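You operate a simulated robot arm through the tools that you are given. There is no shell and no other tool. Be economical: measure what you need, move in short steps, check, and stop when the job is done.

You are at the controls of a simulated two-armed robot. One attempt, no reset.

## Task
Put the green drink marked READY in the teal crate and roll the crate back.
Fine: it is in the cold room, shut the door after; roll the crate from the yellow stop to the rollers' table end. Set down upright: what you pick out.

Only the result counts: the job must be done as asked and must still hold three seconds after the hand-in. Knocking over, shifting, dropping, spilling or breaking anything else fails it.

## Robot
Two 7-joint arms with two-finger grippers on one trunk, on a base that drives. Base frame: it is fixed to the floor where the robot stands at the start and does not move with it; the origin is under the middle of the robot, x ahead of it, y to its left, z up. Units: mm, degrees, N and s.
The left shoulder is at the start at [60, 123, 945], the right one opposite. With the tool pointing down near the work surface each hand reaches from about 100 to 760 mm from the robot's upright axis, wherever it stands, measured 20 degrees to its own side. Places, roughly: blue drink bottle [1250, 250, 1250]; cold room dial [800, -600, 1700]; cold room door [1100, 300, 1100]; green drink bottle [1250, 500, 1000]; purple-cap bottle [1250, 250, 750]; teal crate [-700, 800, 900]; teal crate (36x20x12 cm) [-700, 800, 900]. Payload 1.47 kg a hand.
The tool frame of a hand sits at the grasp point between the pads (the TCP): z along the fingers, y along the line on which they close. The tips reach 16 mm beyond it. Largest opening 87 mm; the body of the gripper starts 55 mm behind the TCP.
Orientation is that of the tool frame in the base frame, as a unit quaternion [w, x, y, z]. With the fingers straight down and closing along the base's y, the tool's x points along the base's -x, its y along +y and its z along -z.

## Interface
- The arms move only by the tool step_arm. It takes "left_moves", "right_moves" or both (then of equal length, played together; a hand with none holds still); each is a list of rows, each an object (a shift or turn left out is 0, a gripper value left out holds the last) with "travel": the shift along the base's x, y, z in m, a list of three; "rotation": the turn, a rotation vector about the base's x, y, z in degrees, a list of three; "grip": the finger opening in m, from 0 to 0.087. In form: [{"travel": [dx, dy, dz], "rotation": [ax, ay, az], "grip": grip}, ...]. A call has 1 to 10 rows; each row shifts and turns the commanded pose from where the row before left it. Each row takes 0.2 s and may step no farther than 50 mm and 8.6 degrees from the row before; otherwise, or with a gripper value out of range, the whole call is refused. Where a pose cannot be reached the arm comes as near as it can. A force on the tool above 40 N (or 10 N above the force at the start of the call, whichever is more), or a blocked arm, ends the call early, and 0.2 s more pass. The fingers move at their own pace (about 153 mm/s each) and stop on an object; they squeeze with about 28 N. The grip force told is the motor's: it shows also when the fingers shut on nothing. Time passes only in rows, and 0.2 s behind the last, so rows that do not move let the fingers close. It gives the time, the measured TCP pose, the force on the tool (base axes), the opening and the grip force at its end, in the units of the frame above (readings bear some noise), with the torque about the TCP (base axes, N m) and any sound that the robot's microphone picked up.
- Cameras (640 x 400 px; columns grow to the right, rows downward): "scene" is now at [100.4, -4.8, 1523.4]; the picture's right is [-0.06, -1.00, 0.00], its down [-0.53, 0.03, -0.85] and it looks along [0.85, -0.05, -0.53] (base axes); focal length 264 px, centre (320, 200). "left" rides on the left gripper at [73, -12, -90] in its tool frame; the picture's right is [0.16, 0.99, 0.00], its down [-0.72, 0.12, -0.68] and it looks along [-0.67, 0.11, 0.73] (tool axes); focal length 247 px, centre (320, 200). "right" rides on the right gripper at [73, 12, -90] in its tool frame; the picture's right is [-0.16, 0.99, 0.00], its down [-0.72, -0.12, -0.68] and it looks along [-0.67, -0.11, 0.73] (tool axes); focal length 247 px, centre (320, 200). There is no depth. A picture from a camera that has moved, and an enlarged one, comes with that camera's place and axes in the base frame and with its lens.
- get_image(camera): a new picture of that camera. The clock stands still meanwhile.
- move_column(by): slides the trunk up (or, below 0, down) by that many mm; the arms and the scene camera ride with it, the base frame stays. It gives what a move gives, with no picture.
- base_move(legs): drives the robot by 1 to 6 legs, each [ahead, left, turn to the left] in mm, mm and degrees, along the robot's own axes; the way and the turn of a leg run together, so that a leg with both is an arc; at most 1500 mm and 180 degrees a leg. The arms and the cameras ride along, it lands a little off, and it stops where it bumps. It gives what a move gives.
- head_to(pan, tilt): turns the head with the scene camera to pan (to the left, within 120 degrees either way) and tilt (down, from -29 to 69), counted from straight ahead of the robot. It gives what a move gives.
- enlarge(camera, box): a new picture of the part [left, top, right, bottom] of that camera's present view, enlarged. The clock stands still meanwhile.
- close_job(): hands the job in; it is judged then, once.

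Go step by step. Nothing tells you exact positions but the pictures and the camera data: compare them with the known pose of the tool, close in by small moves and look again before you grip or let go. The budget is 120 turns and 88 pictures, counting those below and the enlarged ones. Unless the task says otherwise, let go and move clear before handing in, and close with one line.

The tools are called after "Request:" as a command line: name --argument value ..., lists and objects as JSON in quotes. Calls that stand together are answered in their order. step_arm: Moves the arms, as the interface text tells. Its arguments: {"type":"object","properties":{"left_moves":{"type":"array","items":{"type":"object","properties":{"travel":{"type":"array","items":{"type":"number"}},"rotation":{"type":"array","items":{"type":"number"}},"grip":{"type":"number"}}}},"right_moves":{"type":"array","items":{"type":"object","properties":{"travel":{"type":"array","items":{"type":"number"}},"rotation":{"type":"array","items":{"type":"number"}},"grip":{"type":"number"}}}}},"required":[]} The other tools are called the same way: move_column (by) slides the trunk up or down; base_move (legs) drives the base; head_to (pan, tilt) turns the head that bears the scene camera; get_image (camera) takes a picture; enlarge (camera, box) takes an enlarged picture of a part of a camera's view; close_job () hands the job in.

At the start:

```text
t: 0.0
left_eef_pos: [520.9, 237.7, 1222.2]
left_tcp_rot: [0.001, 0.0, 1.0, 0.0]
left_force: [0.2, -0.3, -0.7]
left_wrist_torque: [0.0, -0.01, 0.04]
left_opening: 86.8
left_grasp_force: 0.0
right_eef_pos: [371.3, -130.1, 1300.2]
right_tcp_rot: [0.0, 0.0, 1.0, -0.001]
right_force: [0.1, -0.2, 0.0]
right_wrist_torque: [-0.01, 0.0, -0.01]
right_opening: 87.0
right_grasp_force: 0.0
trunk travel left (down, up): [-100.0, 130.0]
robot x, y, heading: [-0.4, 0.3, 0.2]
head pan, tilt: [-3.4, 31.8]
```

scene: 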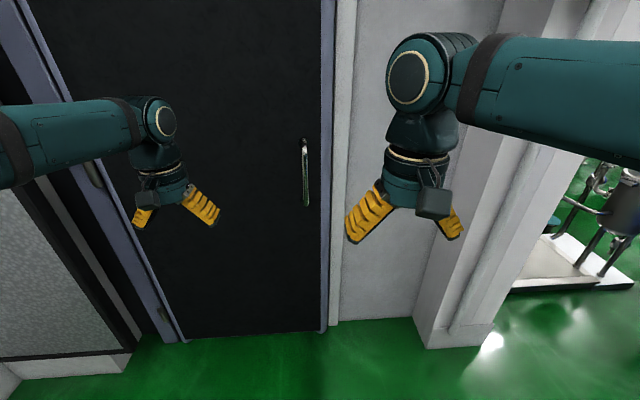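
right: 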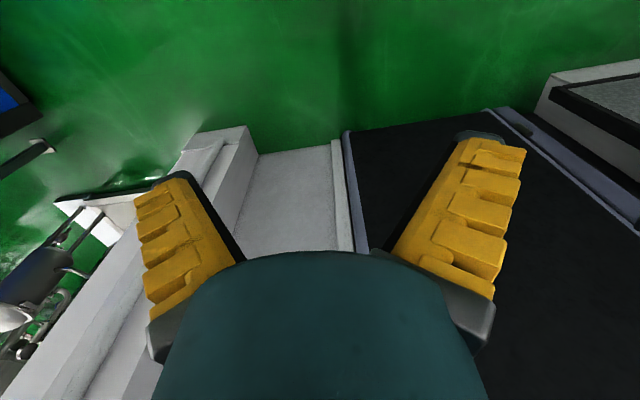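
left: 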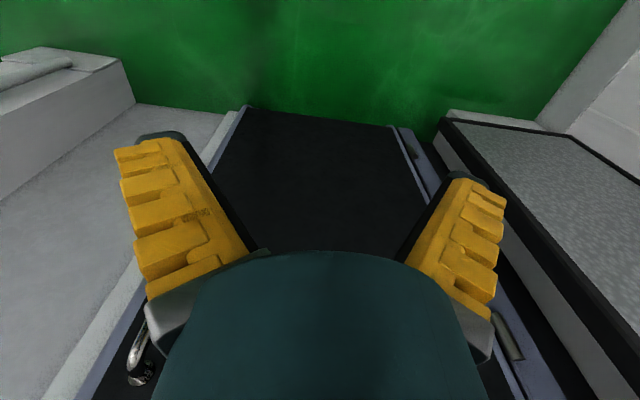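

The door is ahead with a vertical handle near y≈0, z≈1050, and it looks hinged on the left. I'll look closer at the handle and dial, then turn to the crate.

Request:
enlarge --camera "scene" --box '[220, 100, 380, 240]'

Request:
head_to --pan 110 --tilt 30

```text
2.86 times, centred on (300, 170) of scene
camera zoom: at [100.4, -4.8, 1523.4], right [-0.06, -1.0, 0.0], down [-0.53, 0.03, -0.85], along [0.85, -0.05, -0.53], focal length 756 px, centre (377, 286)
```

zoom: 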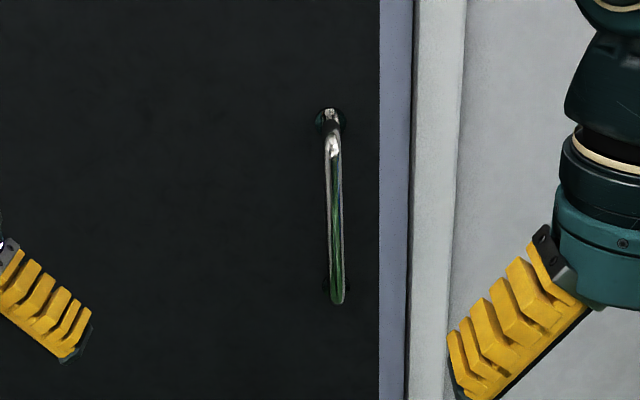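

```text
t: 1.9
left_eef_pos: [521.8, 239.1, 1221.6]
left_tcp_rot: [-0.001, 0.0, 1.0, 0.001]
left_force: [-0.3, 0.1, -0.1]
left_wrist_torque: [-0.02, -0.01, -0.01]
left_opening: 87.3
left_grasp_force: 0.0
right_eef_pos: [371.3, -129.9, 1299.0]
right_tcp_rot: [-0.001, 0.0, 1.0, 0.0]
right_force: [-1.0, -0.2, 0.2]
right_wrist_torque: [-0.01, -0.01, 0.01]
right_opening: 87.1
right_grasp_force: 0.0
trunk travel left (down, up): [-100.0, 130.0]
robot x, y, heading: [1.3, -1.4, 0.1]
head pan, tilt: [110.0, 30.0]
```

Request:
get_image --camera "scene"

Request:
head_to --pan 45 --tilt 20

Request:
get_image --camera "scene"

Request:
head_to --pan -35 --tilt 0

Request:
get_image --camera "scene"

```text
83 pictures are left
camera scene: at [-20.0, 85.5, 1526.2], right [0.94, 0.34, 0.0], down [0.17, -0.47, -0.87], along [-0.3, 0.81, -0.5], focal length 264 px, centre (320, 200)
```

scene: 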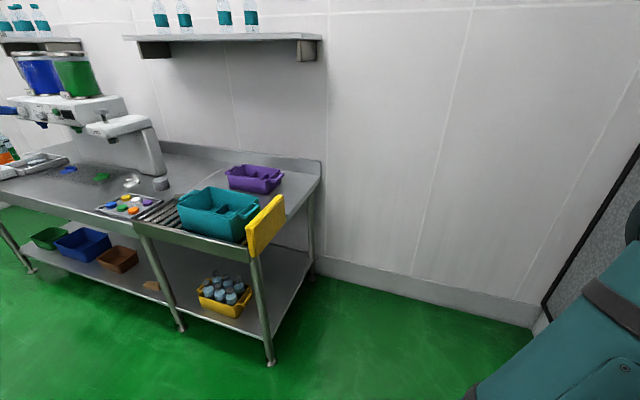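

```text
t: 3.3
left_eef_pos: [521.1, 238.9, 1222.1]
left_tcp_rot: [0.0, 0.0, 1.0, 0.0]
left_force: [0.1, 0.3, -1.3]
left_wrist_torque: [0.02, -0.02, 0.01]
left_opening: 87.1
left_grasp_force: 0.0
right_eef_pos: [371.4, -129.8, 1300.8]
right_tcp_rot: [0.0, 0.0, 1.0, 0.0]
right_force: [-0.3, 0.1, 0.6]
right_wrist_torque: [0.0, 0.0, 0.01]
right_opening: 86.9
right_grasp_force: 0.1
trunk travel left (down, up): [-100.0, 130.0]
robot x, y, heading: [1.7, 1.3, 0.1]
head pan, tilt: [45.0, 20.0]
```

```text
82 pictures are left
camera scene: at [76.7, 66.4, 1542.2], right [0.71, -0.71, 0.0], down [-0.24, -0.24, -0.94], along [0.66, 0.66, -0.34], focal length 264 px, centre (320, 200)
```

scene: 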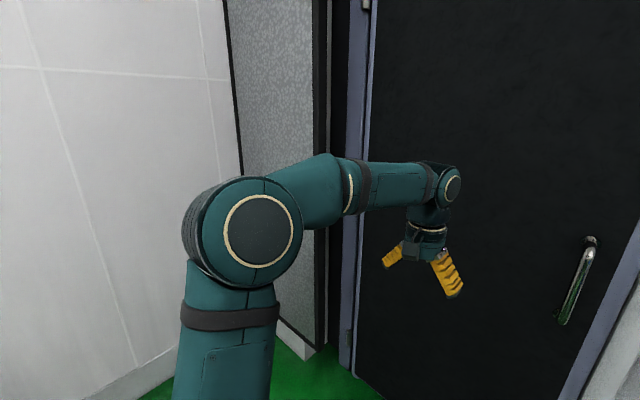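

```text
t: 4.8
left_eef_pos: [520.8, 237.3, 1222.6]
left_tcp_rot: [0.0, 0.0, 1.0, 0.0]
left_force: [0.2, -0.1, -0.8]
left_wrist_torque: [-0.01, -0.03, 0.0]
left_opening: 87.0
left_grasp_force: 0.1
right_eef_pos: [371.1, -129.4, 1300.0]
right_tcp_rot: [-0.001, 0.0, 1.0, 0.0]
right_force: [-0.3, -0.1, -0.8]
right_wrist_torque: [0.03, -0.03, -0.01]
right_opening: 87.0
right_grasp_force: 0.0
trunk travel left (down, up): [-100.0, 130.0]
robot x, y, heading: [0.1, 1.2, 0.2]
head pan, tilt: [-35.0, 0.0]
```

```text
81 pictures are left
camera scene: at [84.6, -51.1, 1574.5], right [-0.57, -0.82, 0.0], down [0.0, 0.0, -1.0], along [0.82, -0.57, 0.0], focal length 264 px, centre (320, 200)
```

scene: 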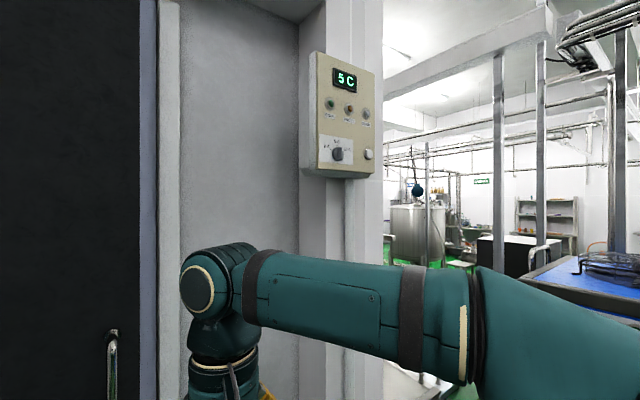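

The crate sits on a roller track on the table behind-left, with a yellow stop at its right end. I'll check the control panel once, then go to the door handle.

Request:
enlarge --camera "scene" --box '[300, 50, 390, 180]'

Request:
head_to --pan 15 --tilt 35

Request:
get_image --camera "scene"

```text
3.08 times, centred on (345, 115) of scene
camera zoom: at [84.6, -51.1, 1574.5], right [-0.57, -0.82, 0.0], down [0.0, 0.0, -1.0], along [0.82, -0.57, 0.0], focal length 814 px, centre (243, 462)
```

zoom: 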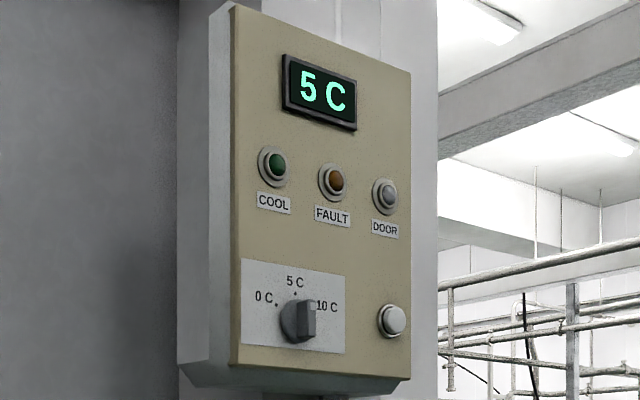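

```text
t: 6.0
left_eef_pos: [522.1, 237.8, 1221.6]
left_tcp_rot: [0.0, 0.0, 1.0, 0.0]
left_force: [0.1, 0.1, 1.6]
left_wrist_torque: [0.0, 0.01, -0.01]
left_opening: 87.0
left_grasp_force: 0.1
right_eef_pos: [371.0, -129.8, 1299.0]
right_tcp_rot: [0.0, 0.0, 1.0, 0.0]
right_force: [0.8, -0.3, 0.3]
right_wrist_torque: [0.0, -0.03, 0.02]
right_opening: 86.7
right_grasp_force: 0.1
trunk travel left (down, up): [-100.0, 130.0]
robot x, y, heading: [5.5, 0.1, 0.1]
head pan, tilt: [15.0, 35.0]
```

```text
79 pictures are left
camera scene: at [96.0, 23.2, 1518.4], right [0.26, -0.97, 0.0], down [-0.55, -0.15, -0.82], along [0.79, 0.21, -0.57], focal length 264 px, centre (320, 200)
```

scene: 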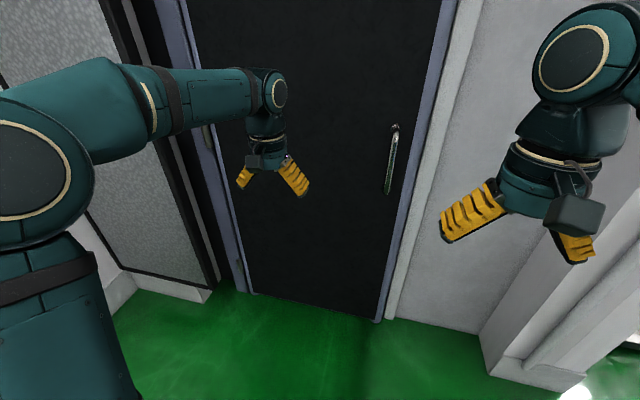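

The dial reads 5 C and needs nothing. I put the handle bar at about x 970, y 0, z 970–1220. I'll turn the right gripper to point forward with the fingers closing sideways, and pull the left hand back out of the door's swing.

Request:
step_arm --right_moves '[{"travel": [0.02, 0.005, -0.02], "rotation": [0, -8.2, 0]}, {"travel": [0.02, 0.005, -0.02], "rotation": [0, -8.2, 0]}, {"travel": [0.02, 0.005, -0.02], "rotation": [0, -8.2, 0]}, {"travel": [0.02, 0.005, -0.02], "rotation": [0, -8.2, 0]}, {"travel": [0.02, 0.005, -0.02], "rotation": [0, -8.2, 0]}, {"travel": [0.02, 0.005, -0.02], "rotation": [0, -8.2, 0]}, {"travel": [0.02, 0.005, -0.02], "rotation": [0, -8.2, 0]}, {"travel": [0.02, 0.005, -0.02], "rotation": [0, -8.2, 0]}, {"travel": [0.02, 0.005, -0.02], "rotation": [0, -8.2, 0]}, {"travel": [0.02, 0.005, -0.02], "rotation": [0, -8.2, 0]}]' --left_moves '[{"travel": [-0.02, 0.01, 0]}, {"travel": [-0.02, 0.01, 0]}, {"travel": [-0.02, 0.01, 0]}, {"travel": [-0.02, 0.01, 0]}, {"travel": [-0.02, 0.01, 0]}, {"travel": [-0.02, 0.01, 0]}, {"travel": [-0.02, 0.01, 0]}, {"travel": [-0.02, 0.01, 0]}, {"travel": [-0.02, 0.01, 0]}, {"travel": [-0.02, 0.01, 0]}]'

Request:
step_arm --right_moves '[{"travel": [0.0, 0.0, 0], "rotation": [0, -8, 0]}, {"travel": [0, 0, 0]}]'

Request:
head_to --pan 0 --tilt 30

Request:
get_image --camera "scene"

Request:
get_image --camera "right"

```text
t: 8.2
left_eef_pos: [321.9, 337.9, 1221.1]
left_tcp_rot: [-0.001, 0.0, 1.0, 0.0]
left_force: [0.3, 0.1, -0.1]
left_wrist_torque: [0.0, 0.06, 0.02]
left_opening: 86.9
left_grasp_force: 0.0
right_eef_pos: [571.5, -79.8, 1099.3]
right_tcp_rot: [0.657, 0.0, 0.754, 0.001]
right_force: [-0.2, 0.3, 0.1]
right_wrist_torque: [-0.01, 0.01, 0.03]
right_opening: 86.8
right_grasp_force: 0.1
trunk travel left (down, up): [-100.0, 130.0]
robot x, y, heading: [2.9, 5.0, -0.2]
head pan, tilt: [15.0, 35.0]
```

```text
t: 8.8
left_eef_pos: [322.1, 336.3, 1221.5]
left_tcp_rot: [0.0, 0.0, 1.0, 0.001]
left_force: [-0.3, -1.0, 0.3]
left_wrist_torque: [0.0, -0.01, 0.01]
left_opening: 86.9
left_grasp_force: 0.0
right_eef_pos: [571.0, -82.0, 1099.8]
right_tcp_rot: [0.708, 0.0, 0.707, 0.001]
right_force: [0.4, -1.0, -0.5]
right_wrist_torque: [0.02, 0.01, 0.05]
right_opening: 87.3
right_grasp_force: 0.1
trunk travel left (down, up): [-100.0, 130.0]
robot x, y, heading: [-1.9, -1.1, 0.2]
head pan, tilt: [15.0, 35.0]
```

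```text
t: 9.6
left_eef_pos: [322.4, 337.3, 1221.3]
left_tcp_rot: [0.0, 0.001, 1.0, 0.0]
left_force: [-0.3, -0.2, -0.2]
left_wrist_torque: [0.02, 0.04, 0.01]
left_opening: 87.1
left_grasp_force: 0.1
right_eef_pos: [570.9, -79.6, 1100.1]
right_tcp_rot: [0.707, 0.0, 0.707, 0.0]
right_force: [0.6, 0.3, -0.8]
right_wrist_torque: [-0.06, 0.01, 0.04]
right_opening: 87.1
right_grasp_force: 0.1
trunk travel left (down, up): [-100.0, 130.0]
robot x, y, heading: [-0.2, -4.9, -0.1]
head pan, tilt: [0.0, 30.0]
```

```text
78 pictures are left
camera scene: at [101.3, 0.5, 1526.2], right [0.0, -1.0, 0.0], down [-0.5, 0.0, -0.87], along [0.87, 0.0, -0.5], focal length 264 px, centre (320, 200)
```

scene: 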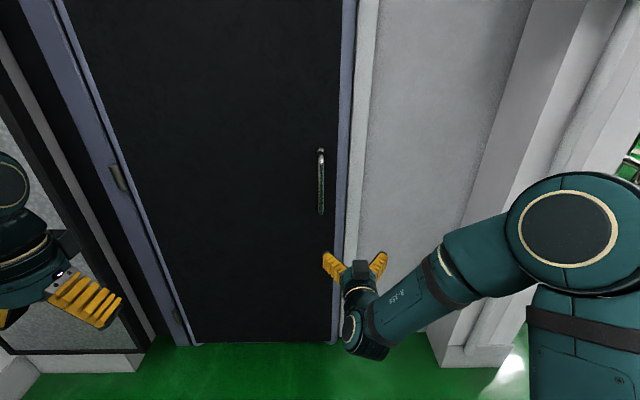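

```text
77 pictures are left
camera right: at [481.7, -68.8, 1027.7], right [0.0, 0.99, 0.16], down [-0.68, -0.12, 0.72], along [0.73, -0.11, 0.67], focal length 247 px, centre (320, 200)
```

right: 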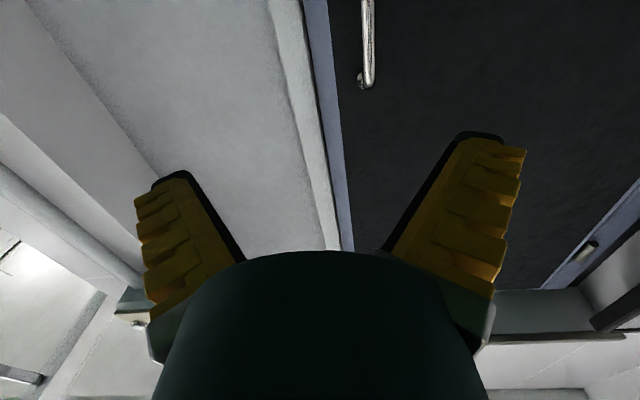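

Triangulating from two views puts the bar at about x 1005, y 0, z 950–1210. I'll drive ahead 300 mm and line up the right hand.

Request:
base_move --legs '[[300, 0, 0]]'

Request:
step_arm --right_moves '[{"travel": [0, 0.04, -0.01]}, {"travel": [0, 0.038, -0.01]}, {"travel": [0, 0, 0]}]'

Request:
get_image --camera "right"

Request:
get_image --camera "scene"

```text
t: 11.6
left_eef_pos: [620.3, 338.0, 1220.8]
left_tcp_rot: [0.0, -0.001, 1.0, 0.0]
left_force: [0.4, -0.8, 0.1]
left_wrist_torque: [0.0, 0.05, -0.01]
left_opening: 87.2
left_grasp_force: 0.1
right_eef_pos: [869.3, -79.6, 1098.8]
right_tcp_rot: [0.707, 0.0, 0.707, 0.0]
right_force: [-0.2, -0.7, 0.3]
right_wrist_torque: [-0.02, -0.03, 0.01]
right_opening: 86.8
right_grasp_force: 0.0
trunk travel left (down, up): [-100.0, 130.0]
robot x, y, heading: [296.7, -1.7, 0.1]
head pan, tilt: [0.0, 30.0]
```

```text
t: 12.4
left_eef_pos: [618.5, 337.6, 1223.2]
left_tcp_rot: [0.0, -0.001, 1.0, 0.0]
left_force: [-0.8, -0.5, 0.3]
left_wrist_torque: [-0.01, 0.0, 0.01]
left_opening: 87.1
left_grasp_force: 0.0
right_eef_pos: [867.3, -1.7, 1079.1]
right_tcp_rot: [0.707, 0.0, 0.707, 0.001]
right_force: [-0.1, -0.1, 0.1]
right_wrist_torque: [-0.05, 0.0, 0.01]
right_opening: 87.2
right_grasp_force: 0.0
trunk travel left (down, up): [-100.0, 130.0]
robot x, y, heading: [292.0, -1.4, -0.1]
head pan, tilt: [0.0, 30.0]
```

```text
76 pictures are left
camera right: at [778.7, 10.3, 1007.2], right [0.0, 0.99, 0.16], down [-0.68, -0.12, 0.72], along [0.73, -0.11, 0.67], focal length 247 px, centre (320, 200)
```

right: 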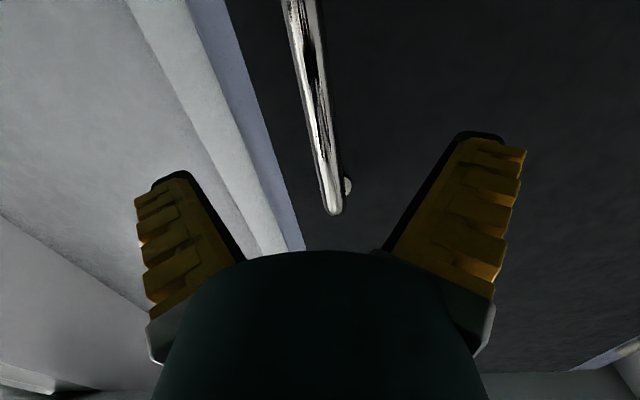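

```text
75 pictures are left
camera scene: at [397.9, 0.5, 1526.2], right [0.0, -1.0, 0.0], down [-0.5, 0.0, -0.87], along [0.87, 0.0, -0.5], focal length 264 px, centre (320, 200)
```

scene: 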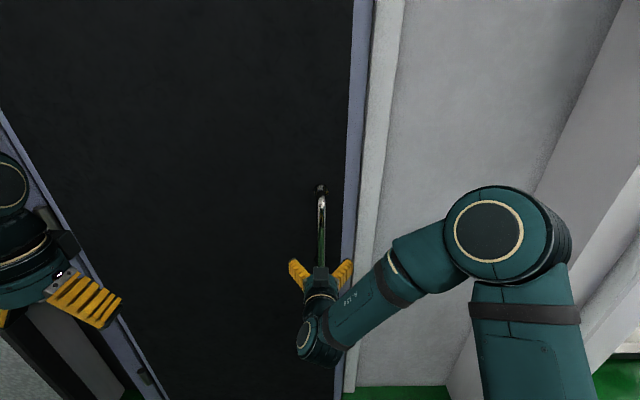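

The bar is between the fingers at about x 985–1000. I'll advance 110 mm, watching the force, and look again.

Request:
step_arm --right_moves '[{"travel": [0.04, -0.002, 0]}, {"travel": [0.04, -0.002, 0]}, {"travel": [0.03, 0, 0]}, {"travel": [0, 0, 0]}]'

Request:
get_image --camera "right"

Request:
get_image --camera "scene"

```text
t: 13.4
left_eef_pos: [617.0, 338.6, 1221.1]
left_tcp_rot: [0.0, -0.001, 1.0, 0.0]
left_force: [-0.7, 1.0, 0.0]
left_wrist_torque: [0.03, 0.0, -0.04]
left_opening: 86.8
left_grasp_force: 0.0
right_eef_pos: [979.3, -6.2, 1080.7]
right_tcp_rot: [0.707, -0.001, 0.707, 0.001]
right_force: [0.1, 0.2, -0.1]
right_wrist_torque: [0.03, 0.0, -0.01]
right_opening: 86.8
right_grasp_force: 0.1
trunk travel left (down, up): [-100.0, 130.0]
robot x, y, heading: [299.6, 3.3, 0.1]
head pan, tilt: [0.0, 30.0]
```

```text
74 pictures are left
camera right: at [889.5, 6.1, 1008.5], right [0.0, 0.99, 0.16], down [-0.68, -0.12, 0.72], along [0.73, -0.11, 0.67], focal length 247 px, centre (320, 200)
```

right: 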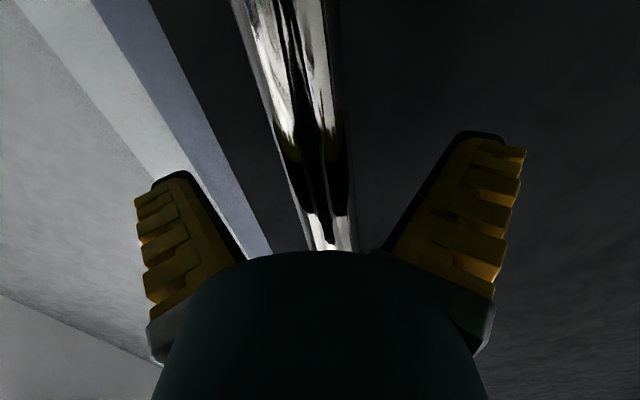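

```text
73 pictures are left
camera scene: at [397.7, 1.0, 1526.2], right [0.0, -1.0, 0.0], down [-0.5, 0.0, -0.87], along [0.87, 0.0, -0.5], focal length 264 px, centre (320, 200)
```

scene: 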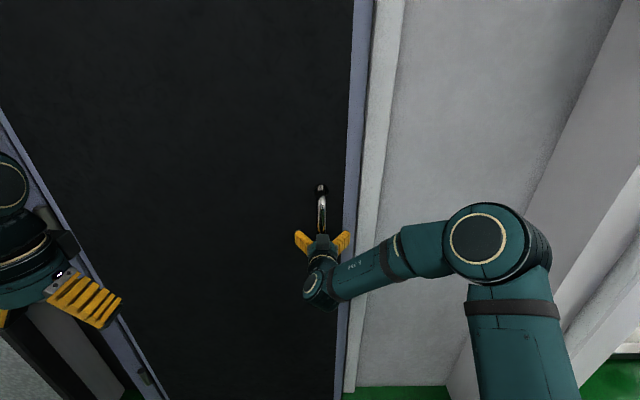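

The bar is centred between the pads, so I'll close on it and then pull gently.

Request:
step_arm --right_moves '[{"grip": 0.0}, {"grip": 0.0}, {"grip": 0.0}]'

Request:
step_arm --right_moves '[{"travel": [-0.01, 0, 0]}, {"travel": [-0.015, 0, 0]}, {"travel": [-0.02, 0, 0]}, {"travel": [-0.02, 0, 0]}, {"travel": [-0.03, 0, 0]}]'

```text
t: 14.2
left_eef_pos: [619.3, 339.9, 1222.1]
left_tcp_rot: [0.0, -0.001, 1.0, -0.001]
left_force: [-0.4, -0.5, 0.5]
left_wrist_torque: [0.0, -0.01, -0.01]
left_opening: 87.1
left_grasp_force: 0.0
right_eef_pos: [979.3, -0.9, 1079.6]
right_tcp_rot: [0.707, -0.001, 0.707, 0.001]
right_force: [5.3, 12.4, 1.0]
right_wrist_torque: [0.06, 0.05, -0.23]
right_opening: 5.9
right_grasp_force: 29.8
trunk travel left (down, up): [-100.0, 130.0]
robot x, y, heading: [297.6, 0.7, 0.1]
head pan, tilt: [0.0, 30.0]
```

```text
t: 15.1
left_eef_pos: [616.0, 340.3, 1222.6]
left_tcp_rot: [0.001, -0.003, 1.0, 0.0]
left_force: [-0.8, -0.9, 0.7]
left_wrist_torque: [0.02, -0.01, -0.01]
left_opening: 87.0
left_grasp_force: 0.0
right_eef_pos: [917.7, 7.7, 1080.0]
right_tcp_rot: [0.707, -0.01, 0.707, 0.012]
right_force: [-0.6, 19.7, -0.7]
right_wrist_torque: [-0.18, -0.05, -0.51]
right_opening: 1.4
right_grasp_force: 29.9
trunk travel left (down, up): [-100.0, 130.0]
robot x, y, heading: [294.9, 0.2, 0.1]
head pan, tilt: [0.0, 30.0]
stopped in row 4 (right hand): the force on the tool passed its limit at 43 N (the readings are from after the stop); the commanded pose is now the measured one
```

The opening shrank to 1.4 mm, so the pads probably slid off the bar. I'll check.

Request:
get_image --camera "right"

Request:
get_image --camera "scene"

```text
72 pictures are left
camera right: at [829.2, 16.9, 1009.3], right [-0.03, 0.99, 0.16], down [-0.68, -0.14, 0.72], along [0.74, -0.09, 0.67], focal length 247 px, centre (320, 200)
```

right: 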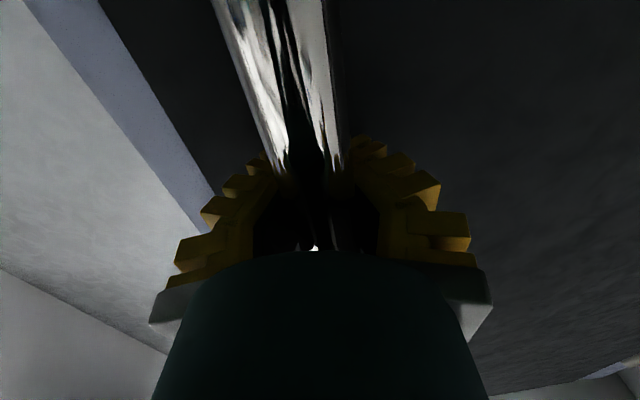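

```text
71 pictures are left
camera scene: at [396.9, 2.9, 1526.2], right [0.01, -1.0, 0.0], down [-0.5, 0.0, -0.87], along [0.87, 0.0, -0.5], focal length 264 px, centre (320, 200)
```

scene: 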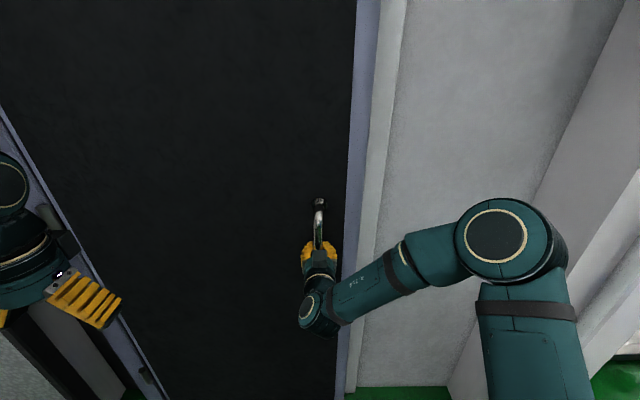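

The door did open about 4.5°: the bar is caged behind the closed fingertips, and the path fits a hinge near (1050, 780). I'll continue along that arc.

Request:
step_arm --right_moves '[{"travel": [-0.015, 0.0025, 0], "rotation": [0, 0, -1]}, {"travel": [-0.016, 0.003, 0], "rotation": [0, 0, -1]}, {"travel": [-0.0267, 0.0062, 0], "rotation": [0, 0, -1]}, {"travel": [-0.0264, 0.0071, 0], "rotation": [0, 0, -1]}, {"travel": [-0.0262, 0.008, 0], "rotation": [0, 0, -1]}, {"travel": [-0.0258, 0.0089, 0], "rotation": [0, 0, -1]}, {"travel": [-0.0256, 0.0098, 0], "rotation": [0, 0, -1]}, {"travel": [-0.0252, 0.0107, 0], "rotation": [0, 0, -1]}]'

```text
t: 16.3
left_eef_pos: [616.8, 344.1, 1221.3]
left_tcp_rot: [0.0, -0.002, 1.0, 0.0]
left_force: [-0.5, -0.6, 0.6]
left_wrist_torque: [0.02, 0.01, -0.01]
left_opening: 86.9
left_grasp_force: 0.1
right_eef_pos: [823.7, 33.0, 1082.6]
right_tcp_rot: [0.709, 0.016, 0.705, -0.011]
right_force: [3.0, 26.9, -0.6]
right_wrist_torque: [-0.15, 0.21, -0.84]
right_opening: 2.5
right_grasp_force: 30.4
trunk travel left (down, up): [-100.0, 130.0]
robot x, y, heading: [294.2, 3.4, 0.4]
head pan, tilt: [0.0, 30.0]
stopped in row 5 (right hand): the force on the tool passed its limit at 43 N (the readings are from after the stop); the commanded pose is now the measured one
```

The path is slightly tighter than I assumed (radius nearer 680). I'll continue with more +y.

Request:
step_arm --right_moves '[{"travel": [-0.0117, 0.006, 0], "rotation": [0, 0, -1.5]}, {"travel": [-0.0117, 0.006, 0], "rotation": [0, 0, -1.5]}, {"travel": [-0.0231, 0.0096, 0], "rotation": [0, 0, -1.5]}, {"travel": [-0.0227, 0.0104, 0], "rotation": [0, 0, -2]}, {"travel": [-0.0223, 0.0113, 0], "rotation": [0, 0, -2]}, {"travel": [-0.0219, 0.0121, 0], "rotation": [0, 0, -2]}, {"travel": [-0.0214, 0.0129, 0], "rotation": [0, 0, -2]}]'

Request:
get_image --camera "scene"

```text
t: 17.9
left_eef_pos: [614.7, 340.7, 1222.5]
left_tcp_rot: [0.0, -0.002, 1.0, 0.0]
left_force: [-0.5, 0.6, 0.2]
left_wrist_torque: [-0.02, -0.04, 0.0]
left_opening: 86.8
left_grasp_force: 0.1
right_eef_pos: [687.5, 97.1, 1081.1]
right_tcp_rot: [0.702, 0.096, 0.699, -0.092]
right_force: [-5.6, 8.0, -0.9]
right_wrist_torque: [0.07, 0.13, -0.21]
right_opening: 6.1
right_grasp_force: 28.4
trunk travel left (down, up): [-100.0, 130.0]
robot x, y, heading: [296.6, 3.2, 0.1]
head pan, tilt: [0.0, 30.0]
```

```text
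70 pictures are left
camera scene: at [395.8, 3.4, 1526.3], right [0.0, -1.0, 0.0], down [-0.5, 0.0, -0.87], along [0.87, 0.0, -0.5], focal length 264 px, centre (320, 200)
```

scene: 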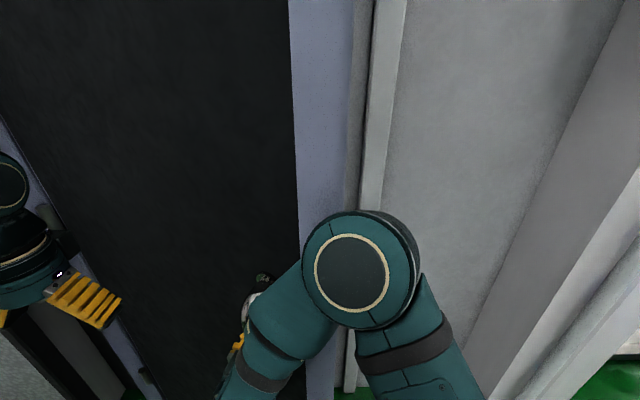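

The door is now about 25° open. I'll keep hold and back the base along the arc to open it further.

Request:
base_move --legs '[[-74, 50, 0], [-68, 60, 0]]'

Request:
get_image --camera "scene"

```text
t: 19.8
left_eef_pos: [476.9, 450.1, 1220.9]
left_tcp_rot: [-0.001, -0.002, 1.0, -0.001]
left_force: [0.5, -0.4, 0.6]
left_wrist_torque: [-0.01, -0.02, 0.0]
left_opening: 87.2
left_grasp_force: 0.1
right_eef_pos: [550.6, 202.8, 1080.0]
right_tcp_rot: [0.702, 0.099, 0.699, -0.097]
right_force: [19.5, 11.6, -0.3]
right_wrist_torque: [-0.16, 0.08, -0.41]
right_opening: 6.2
right_grasp_force: 29.8
trunk travel left (down, up): [-100.0, 130.0]
robot x, y, heading: [154.2, 106.6, 0.1]
head pan, tilt: [0.0, 30.0]
```

```text
69 pictures are left
camera scene: at [258.6, 111.9, 1526.0], right [0.0, -1.0, 0.0], down [-0.5, 0.0, -0.87], along [0.87, 0.0, -0.5], focal length 264 px, centre (320, 200)
```

scene: 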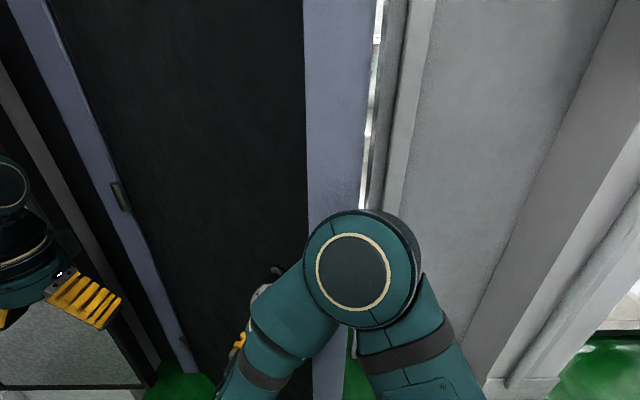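

The door is about 45° open. I'll release the handle, back the base straight off along the finger axis and check that the door stays put.

Request:
step_arm --right_moves '[{"grip": 0.087}, {"grip": 0.087}, {"grip": 0.087}, {"grip": 0.087}]'

Request:
base_move --legs '[[-150, 42, 0]]'

Request:
get_image --camera "scene"

```text
t: 20.8
left_eef_pos: [475.2, 448.1, 1222.5]
left_tcp_rot: [-0.001, -0.002, 1.0, 0.0]
left_force: [0.8, 0.6, -0.1]
left_wrist_torque: [0.01, 0.02, -0.04]
left_opening: 87.1
left_grasp_force: 0.1
right_eef_pos: [548.9, 201.5, 1082.1]
right_tcp_rot: [0.702, 0.099, 0.699, -0.096]
right_force: [0.0, -0.2, 0.2]
right_wrist_torque: [0.02, -0.01, -0.01]
right_opening: 86.8
right_grasp_force: 0.0
trunk travel left (down, up): [-100.0, 130.0]
robot x, y, heading: [153.0, 109.1, 0.0]
head pan, tilt: [0.0, 30.0]
```

```text
t: 22.2
left_eef_pos: [324.4, 488.4, 1221.8]
left_tcp_rot: [0.001, -0.001, 1.0, 0.0]
left_force: [-0.3, 0.4, 0.2]
left_wrist_torque: [-0.03, -0.06, 0.02]
left_opening: 87.0
left_grasp_force: 0.0
right_eef_pos: [399.2, 243.5, 1081.4]
right_tcp_rot: [0.702, 0.099, 0.699, -0.096]
right_force: [-0.2, 0.1, -0.1]
right_wrist_torque: [-0.02, 0.0, -0.03]
right_opening: 87.0
right_grasp_force: 0.1
trunk travel left (down, up): [-100.0, 130.0]
robot x, y, heading: [6.4, 151.5, -0.1]
head pan, tilt: [0.0, 30.0]
```

```text
68 pictures are left
camera scene: at [105.4, 151.9, 1526.3], right [0.0, -1.0, 0.0], down [-0.5, 0.0, -0.87], along [0.87, 0.0, -0.5], focal length 264 px, centre (320, 200)
```

scene: 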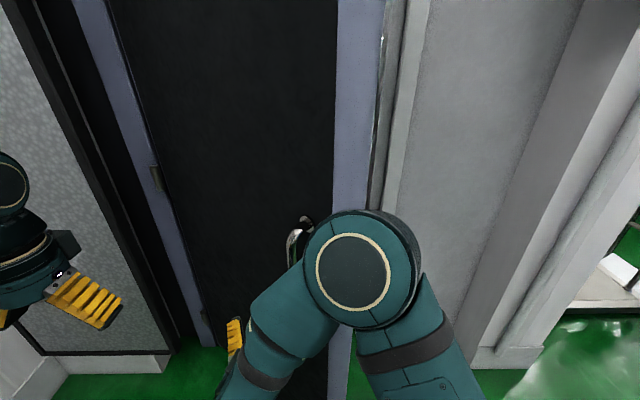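

The door stays open. I'll shift the robot 450 mm right so I can look past the door edge into the cold room.

Request:
base_move --legs '[[0, -450, 0]]'

Request:
head_to --pan 25 --tilt 20

Request:
get_image --camera "scene"

```text
t: 26.7
left_eef_pos: [327.7, 37.6, 1222.1]
left_tcp_rot: [0.0, -0.002, 1.0, 0.0]
left_force: [0.0, -0.6, -0.7]
left_wrist_torque: [0.02, -0.01, 0.02]
left_opening: 86.9
left_grasp_force: 0.0
right_eef_pos: [401.3, -208.7, 1081.5]
right_tcp_rot: [0.702, 0.099, 0.699, -0.095]
right_force: [0.7, 0.6, -0.1]
right_wrist_torque: [-0.01, -0.02, 0.0]
right_opening: 86.9
right_grasp_force: 0.1
trunk travel left (down, up): [-100.0, 130.0]
robot x, y, heading: [9.7, -299.6, 0.3]
head pan, tilt: [0.0, 30.0]
```

```text
t: 27.6
left_eef_pos: [326.3, 38.5, 1221.8]
left_tcp_rot: [0.0, -0.002, 1.0, 0.0]
left_force: [-0.5, -0.6, -0.4]
left_wrist_torque: [0.01, 0.01, -0.01]
left_opening: 87.2
left_grasp_force: 0.1
right_eef_pos: [401.1, -208.3, 1081.1]
right_tcp_rot: [0.702, 0.098, 0.699, -0.095]
right_force: [-0.3, 0.3, -0.6]
right_wrist_torque: [0.0, -0.01, 0.03]
right_opening: 87.1
right_grasp_force: 0.1
trunk travel left (down, up): [-100.0, 130.0]
robot x, y, heading: [7.9, -301.5, 0.0]
head pan, tilt: [25.0, 20.0]
```

```text
67 pictures are left
camera scene: at [101.8, -260.6, 1542.2], right [0.43, -0.9, 0.0], down [-0.31, -0.15, -0.94], along [0.85, 0.4, -0.34], focal length 264 px, centre (320, 200)
```

scene: 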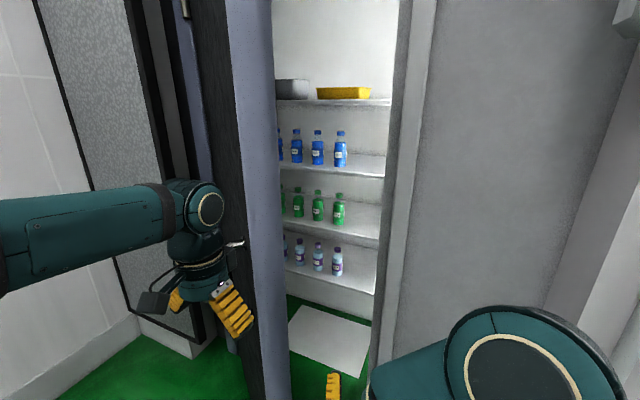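

Inside I see blue, green and purple-cap rows. I'll read the green labels now from here, then push the door wider from inside.

Request:
enlarge --camera "scene" --box '[270, 170, 390, 245]'

Request:
base_move --legs '[[0, -100, 0]]'

Request:
step_arm --left_moves '[{"travel": [0.04, -0.02, 0], "grip": 0}, {"travel": [0.04, -0.02, 0]}, {"travel": [0.04, -0.02, 0]}, {"travel": [0.04, -0.02, 0]}, {"travel": [0.04, -0.02, 0]}]'

Request:
get_image --camera "scene"

```text
5.33 times, centred on (330, 208) of scene
camera zoom: at [101.8, -260.6, 1542.2], right [0.43, -0.9, 0.0], down [-0.31, -0.15, -0.94], along [0.85, 0.4, -0.34], focal length 1410 px, centre (267, 160)
```

zoom: 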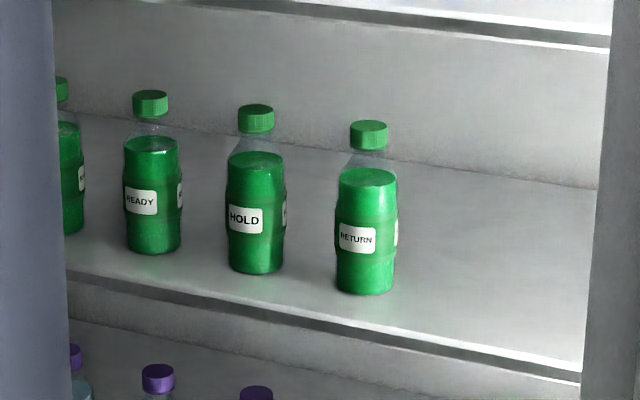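

```text
t: 29.1
left_eef_pos: [327.8, -62.3, 1221.6]
left_tcp_rot: [0.001, -0.001, 1.0, 0.001]
left_force: [0.5, 0.3, 0.9]
left_wrist_torque: [0.01, -0.01, -0.01]
left_opening: 87.1
left_grasp_force: 0.0
right_eef_pos: [400.5, -308.0, 1080.1]
right_tcp_rot: [0.702, 0.099, 0.699, -0.095]
right_force: [0.4, -0.6, 0.6]
right_wrist_torque: [-0.01, -0.02, 0.0]
right_opening: 87.0
right_grasp_force: 0.0
trunk travel left (down, up): [-100.0, 130.0]
robot x, y, heading: [7.4, -396.4, 0.4]
head pan, tilt: [25.0, 20.0]
```

```text
t: 30.3
left_eef_pos: [529.3, -163.1, 1221.6]
left_tcp_rot: [-0.001, -0.002, 1.0, 0.0]
left_force: [1.0, -0.5, 0.8]
left_wrist_torque: [0.0, 0.02, 0.04]
left_opening: 0.0
left_grasp_force: 28.4
right_eef_pos: [402.1, -308.2, 1081.0]
right_tcp_rot: [0.702, 0.099, 0.699, -0.096]
right_force: [0.7, 0.1, -0.3]
right_wrist_torque: [0.0, -0.04, 0.0]
right_opening: 87.1
right_grasp_force: 0.1
trunk travel left (down, up): [-100.0, 130.0]
robot x, y, heading: [7.9, -400.6, 0.2]
head pan, tilt: [25.0, 20.0]
```

```text
65 pictures are left
camera scene: at [103.9, -360.8, 1542.1], right [0.43, -0.9, 0.0], down [-0.31, -0.15, -0.94], along [0.85, 0.4, -0.34], focal length 264 px, centre (320, 200)
```

scene: 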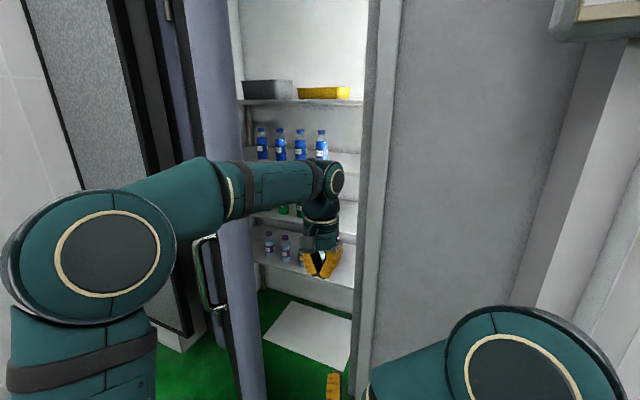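

The third green bottle from the right reads READY (y≈400). Now I'll drive ahead so the left hand is inside, then swing it left behind the door.

Request:
base_move --legs '[[220, 0, 0]]'

Request:
step_arm --left_moves '[{"travel": [-0.01, 0.04, 0]}, {"travel": [-0.01, 0.04, 0]}, {"travel": [-0.01, 0.04, 0]}, {"travel": [-0.01, 0.04, 0]}, {"travel": [-0.01, 0.04, 0]}]'

Request:
get_image --camera "scene"

```text
t: 32.0
left_eef_pos: [747.3, -162.1, 1221.4]
left_tcp_rot: [-0.002, -0.001, 1.0, 0.0]
left_force: [0.8, -0.5, -0.3]
left_wrist_torque: [-0.02, 0.03, -0.05]
left_opening: 0.0
left_grasp_force: 28.0
right_eef_pos: [621.1, -307.6, 1080.6]
right_tcp_rot: [0.702, 0.098, 0.699, -0.094]
right_force: [1.2, -1.2, -0.2]
right_wrist_torque: [0.04, -0.01, -0.02]
right_opening: 87.0
right_grasp_force: 0.1
trunk travel left (down, up): [-100.0, 130.0]
robot x, y, heading: [222.5, -402.4, 0.2]
head pan, tilt: [25.0, 20.0]
```

```text
t: 33.2
left_eef_pos: [695.1, 39.1, 1222.6]
left_tcp_rot: [0.0, -0.001, 1.0, 0.0]
left_force: [-0.3, 0.1, -0.3]
left_wrist_torque: [-0.01, 0.01, 0.0]
left_opening: 0.3
left_grasp_force: 27.7
right_eef_pos: [620.5, -306.6, 1081.8]
right_tcp_rot: [0.703, 0.098, 0.698, -0.094]
right_force: [-0.5, 0.1, -0.9]
right_wrist_torque: [0.01, 0.01, 0.0]
right_opening: 87.2
right_grasp_force: 0.0
trunk travel left (down, up): [-100.0, 130.0]
robot x, y, heading: [224.4, -400.5, 0.3]
head pan, tilt: [25.0, 20.0]
```

```text
64 pictures are left
camera scene: at [320.7, -358.7, 1542.2], right [0.43, -0.9, 0.0], down [-0.31, -0.15, -0.94], along [0.85, 0.4, -0.34], focal length 264 px, centre (320, 200)
```

scene: 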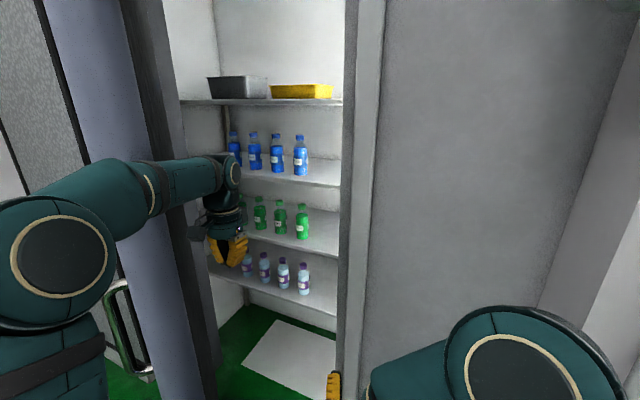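

The hand is now behind the door's inner side. I'll drive left to push the door open.

Request:
base_move --legs '[[0, 180, 0]]'

Request:
get_image --camera "scene"

```text
t: 35.4
left_eef_pos: [694.4, 219.0, 1223.2]
left_tcp_rot: [0.0, -0.002, 1.0, 0.0]
left_force: [0.4, 0.4, 0.9]
left_wrist_torque: [-0.02, 0.02, -0.01]
left_opening: 0.2
left_grasp_force: 28.4
right_eef_pos: [619.2, -127.2, 1082.1]
right_tcp_rot: [0.703, 0.098, 0.699, -0.094]
right_force: [-1.2, -0.4, 0.0]
right_wrist_torque: [0.01, 0.01, -0.04]
right_opening: 86.6
right_grasp_force: 0.1
trunk travel left (down, up): [-100.0, 130.0]
robot x, y, heading: [224.8, -221.6, 0.4]
head pan, tilt: [25.0, 20.0]
```

```text
63 pictures are left
camera scene: at [320.2, -179.0, 1542.2], right [0.43, -0.9, 0.0], down [-0.31, -0.15, -0.94], along [0.85, 0.4, -0.34], focal length 264 px, centre (320, 200)
```

scene: 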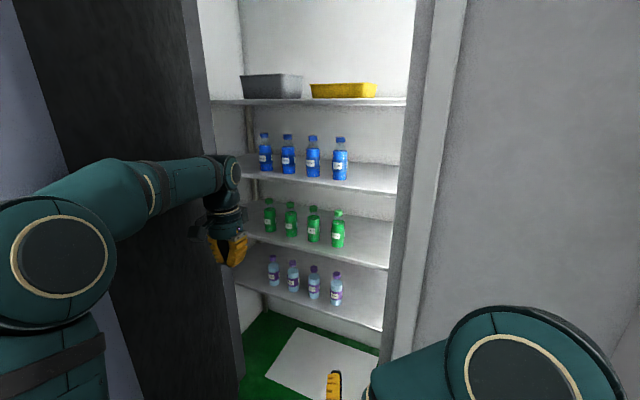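

No contact force yet. I'll continue left.

Request:
base_move --legs '[[0, 150, 0]]'

Request:
get_image --camera "scene"

```text
t: 37.4
left_eef_pos: [693.5, 370.4, 1222.3]
left_tcp_rot: [0.0, -0.003, 1.0, 0.0]
left_force: [-0.3, 0.2, 0.0]
left_wrist_torque: [-0.04, 0.0, -0.02]
left_opening: 0.1
left_grasp_force: 27.9
right_eef_pos: [617.6, 24.0, 1080.4]
right_tcp_rot: [0.702, 0.1, 0.698, -0.096]
right_force: [-0.5, 0.1, 0.5]
right_wrist_torque: [0.02, 0.03, 0.01]
right_opening: 86.8
right_grasp_force: 0.0
trunk travel left (down, up): [-100.0, 130.0]
robot x, y, heading: [223.9, -69.0, 0.1]
head pan, tilt: [25.0, 20.0]
```

```text
62 pictures are left
camera scene: at [319.4, -28.3, 1542.2], right [0.43, -0.9, 0.0], down [-0.31, -0.15, -0.94], along [0.85, 0.4, -0.34], focal length 264 px, centre (320, 200)
```

scene: 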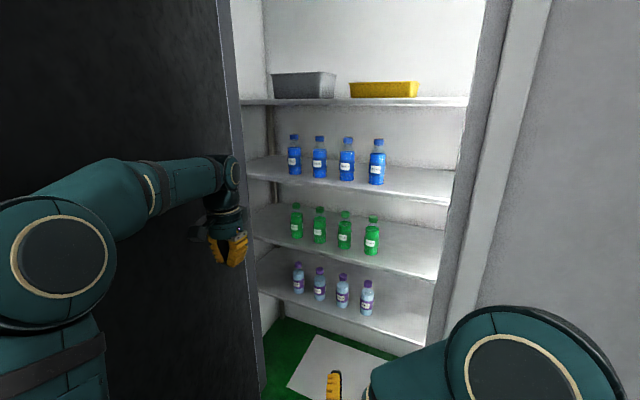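

The door is being swept open by the arm. I'll continue left another 200 mm.

Request:
base_move --legs '[[0, 200, 0]]'

Request:
head_to --pan 50 --tilt 35

Request:
get_image --camera "scene"

```text
t: 39.8
left_eef_pos: [692.3, 570.9, 1223.2]
left_tcp_rot: [0.001, -0.003, 1.0, 0.001]
left_force: [-0.4, 1.4, -0.5]
left_wrist_torque: [-0.01, 0.01, 0.01]
left_opening: 0.0
left_grasp_force: 27.6
right_eef_pos: [616.6, 225.8, 1080.7]
right_tcp_rot: [0.702, 0.098, 0.699, -0.095]
right_force: [-1.0, 0.2, 0.8]
right_wrist_torque: [-0.04, -0.04, 0.03]
right_opening: 86.8
right_grasp_force: 0.1
trunk travel left (down, up): [-100.0, 130.0]
robot x, y, heading: [225.5, 136.2, 0.5]
head pan, tilt: [25.0, 20.0]
```

```text
t: 40.7
left_eef_pos: [693.1, 571.1, 1221.7]
left_tcp_rot: [0.0, -0.003, 1.0, -0.001]
left_force: [0.2, 0.2, 0.1]
left_wrist_torque: [0.0, 0.03, -0.01]
left_opening: 0.0
left_grasp_force: 27.4
right_eef_pos: [617.7, 224.4, 1081.4]
right_tcp_rot: [0.702, 0.098, 0.699, -0.094]
right_force: [-0.1, 0.3, 0.3]
right_wrist_torque: [0.03, 0.01, 0.02]
right_opening: 87.1
right_grasp_force: 0.1
trunk travel left (down, up): [-100.0, 130.0]
robot x, y, heading: [223.8, 131.9, 0.2]
head pan, tilt: [50.0, 35.0]
```

```text
61 pictures are left
camera scene: at [290.5, 200.3, 1518.4], right [0.77, -0.64, 0.0], down [-0.37, -0.44, -0.82], along [0.52, 0.63, -0.57], focal length 264 px, centre (320, 200)
```

scene: 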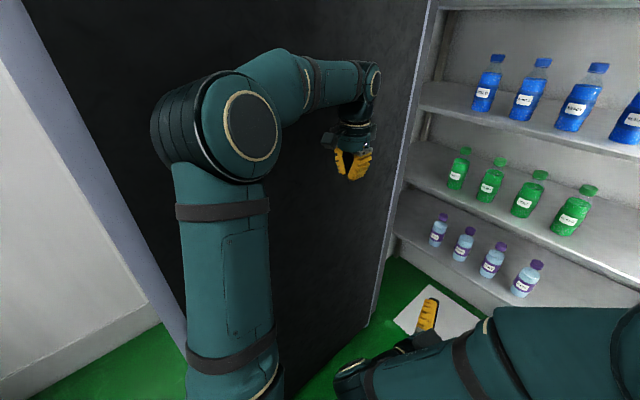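

The door is now past 90° open. I'll verify which green bottle says READY.

Request:
enlarge --camera "scene" --box '[430, 130, 630, 250]'

```text
3.20 times, centred on (530, 190) of scene
camera zoom: at [290.5, 200.3, 1518.4], right [0.77, -0.64, 0.0], down [-0.37, -0.44, -0.82], along [0.52, 0.63, -0.57], focal length 846 px, centre (-352, 232)
```

zoom: 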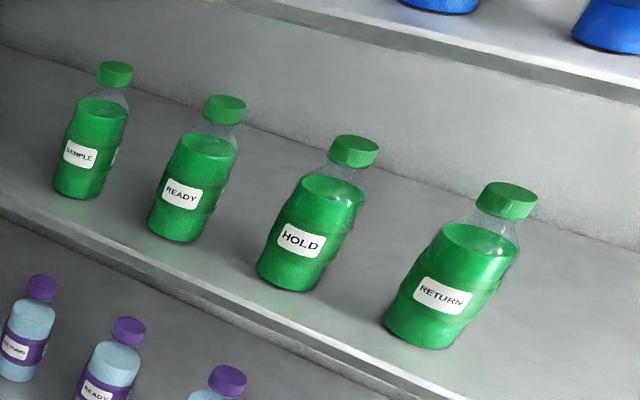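

READY is the second from the left; triangulated to about (1307, 435, 997), 58 mm wide. I'll pick it with the left hand, pitched 30° below horizontal so the wrist camera clears the shelf, and first move the right hand aside.

Request:
step_arm --right_moves '[{"travel": [-0.0125, -0.0375, 0]}, {"travel": [-0.0125, -0.0375, 0]}, {"travel": [-0.0125, -0.0375, 0]}, {"travel": [-0.0125, -0.0375, 0]}, {"travel": [-0.0125, -0.0375, 0]}, {"travel": [-0.0125, -0.0375, 0]}, {"travel": [-0.0125, -0.0375, 0]}, {"travel": [-0.0125, -0.0375, 0]}]' --left_moves '[{"travel": [-0.01, -0.03, -0.01], "rotation": [0, -7.5, 0], "grip": 0.08}, {"travel": [-0.01, -0.03, -0.01], "rotation": [0, -7.5, 0]}, {"travel": [-0.01, -0.03, -0.01], "rotation": [0, -7.5, 0]}, {"travel": [-0.01, -0.03, -0.01], "rotation": [0, -7.5, 0]}, {"travel": [-0.01, -0.03, -0.01], "rotation": [0, -7.5, 0]}, {"travel": [-0.01, -0.03, -0.01], "rotation": [0, -7.5, 0]}, {"travel": [-0.01, -0.03, -0.01], "rotation": [0, -7.5, 0]}, {"travel": [-0.01, -0.03, -0.01], "rotation": [0, -7.5, 0]}]'

Request:
base_move --legs '[[0, 110, 0], [330, 0, 0]]'

Request:
head_to --pan 15 --tilt 35

Request:
get_image --camera "scene"

Request:
get_image --camera "left"

```text
t: 42.5
left_eef_pos: [658.2, 335.5, 1180.4]
left_tcp_rot: [0.499, -0.002, 0.867, -0.001]
left_force: [0.5, -1.1, 0.4]
left_wrist_torque: [0.02, -0.02, 0.01]
left_opening: 81.7
left_grasp_force: 2.0
left hand out of reach, approached as far as the arm can: row 7, 8
right_eef_pos: [622.6, 122.5, 1062.3]
right_tcp_rot: [0.702, 0.098, 0.699, -0.094]
right_force: [0.7, -0.6, -0.3]
right_wrist_torque: [-0.02, 0.0, 0.04]
right_opening: 86.9
right_grasp_force: 0.0
right hand out of reach, approached as far as the arm can: row 3, 4, 5, 6, 7, 8
trunk travel left (down, up): [-100.0, 130.0]
robot x, y, heading: [220.4, 132.7, 0.6]
head pan, tilt: [50.0, 35.0]
```

```text
t: 45.9
left_eef_pos: [985.8, 449.8, 1180.5]
left_tcp_rot: [0.5, -0.001, 0.866, -0.002]
left_force: [-0.8, -1.0, -0.4]
left_wrist_torque: [0.0, 0.05, -0.02]
left_opening: 81.6
left_grasp_force: 1.1
right_eef_pos: [951.9, 236.8, 1062.0]
right_tcp_rot: [0.702, 0.098, 0.699, -0.096]
right_force: [-0.1, -0.4, -0.6]
right_wrist_torque: [-0.02, -0.02, 0.02]
right_opening: 86.9
right_grasp_force: 0.2
trunk travel left (down, up): [-100.0, 130.0]
robot x, y, heading: [552.1, 243.2, 0.3]
head pan, tilt: [50.0, 35.0]
```

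```text
t: 46.9
left_eef_pos: [985.7, 450.0, 1180.8]
left_tcp_rot: [0.499, -0.002, 0.866, -0.001]
left_force: [-0.7, 0.5, -0.3]
left_wrist_torque: [0.04, 0.01, 0.04]
left_opening: 81.7
left_grasp_force: 1.1
right_eef_pos: [949.9, 235.5, 1062.9]
right_tcp_rot: [0.702, 0.098, 0.699, -0.095]
right_force: [-0.1, -0.4, 0.6]
right_wrist_torque: [0.0, -0.01, 0.02]
right_opening: 86.8
right_grasp_force: 0.0
trunk travel left (down, up): [-100.0, 130.0]
robot x, y, heading: [552.5, 245.4, 0.4]
head pan, tilt: [15.0, 35.0]
```

```text
59 pictures are left
camera scene: at [647.6, 267.7, 1518.4], right [0.26, -0.96, 0.0], down [-0.55, -0.15, -0.82], along [0.79, 0.22, -0.57], focal length 264 px, centre (320, 200)
```

scene: 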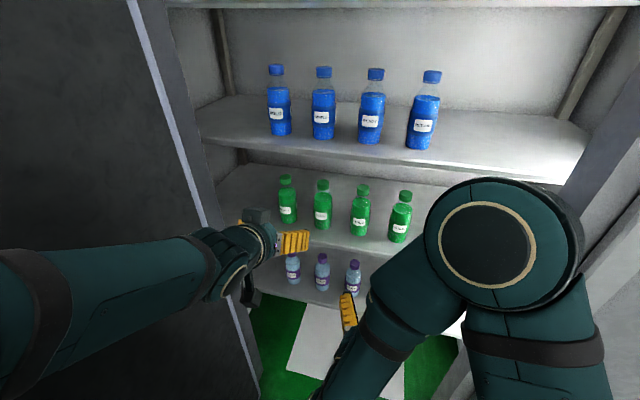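

```text
58 pictures are left
camera left: at [871.0, 437.7, 1162.8], right [-0.08, 0.99, -0.14], down [-0.23, 0.12, 0.97], along [0.97, 0.11, 0.21], focal length 247 px, centre (320, 200)
```

left: 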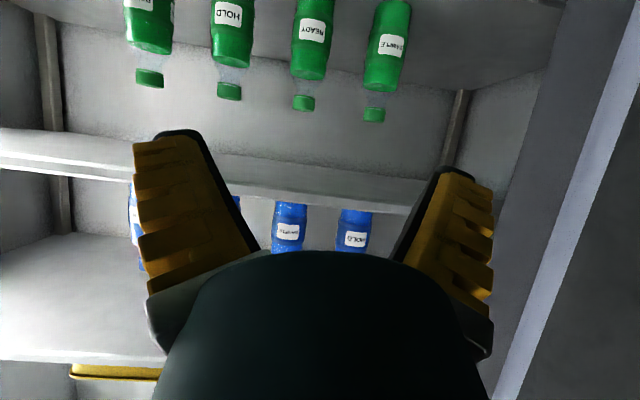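

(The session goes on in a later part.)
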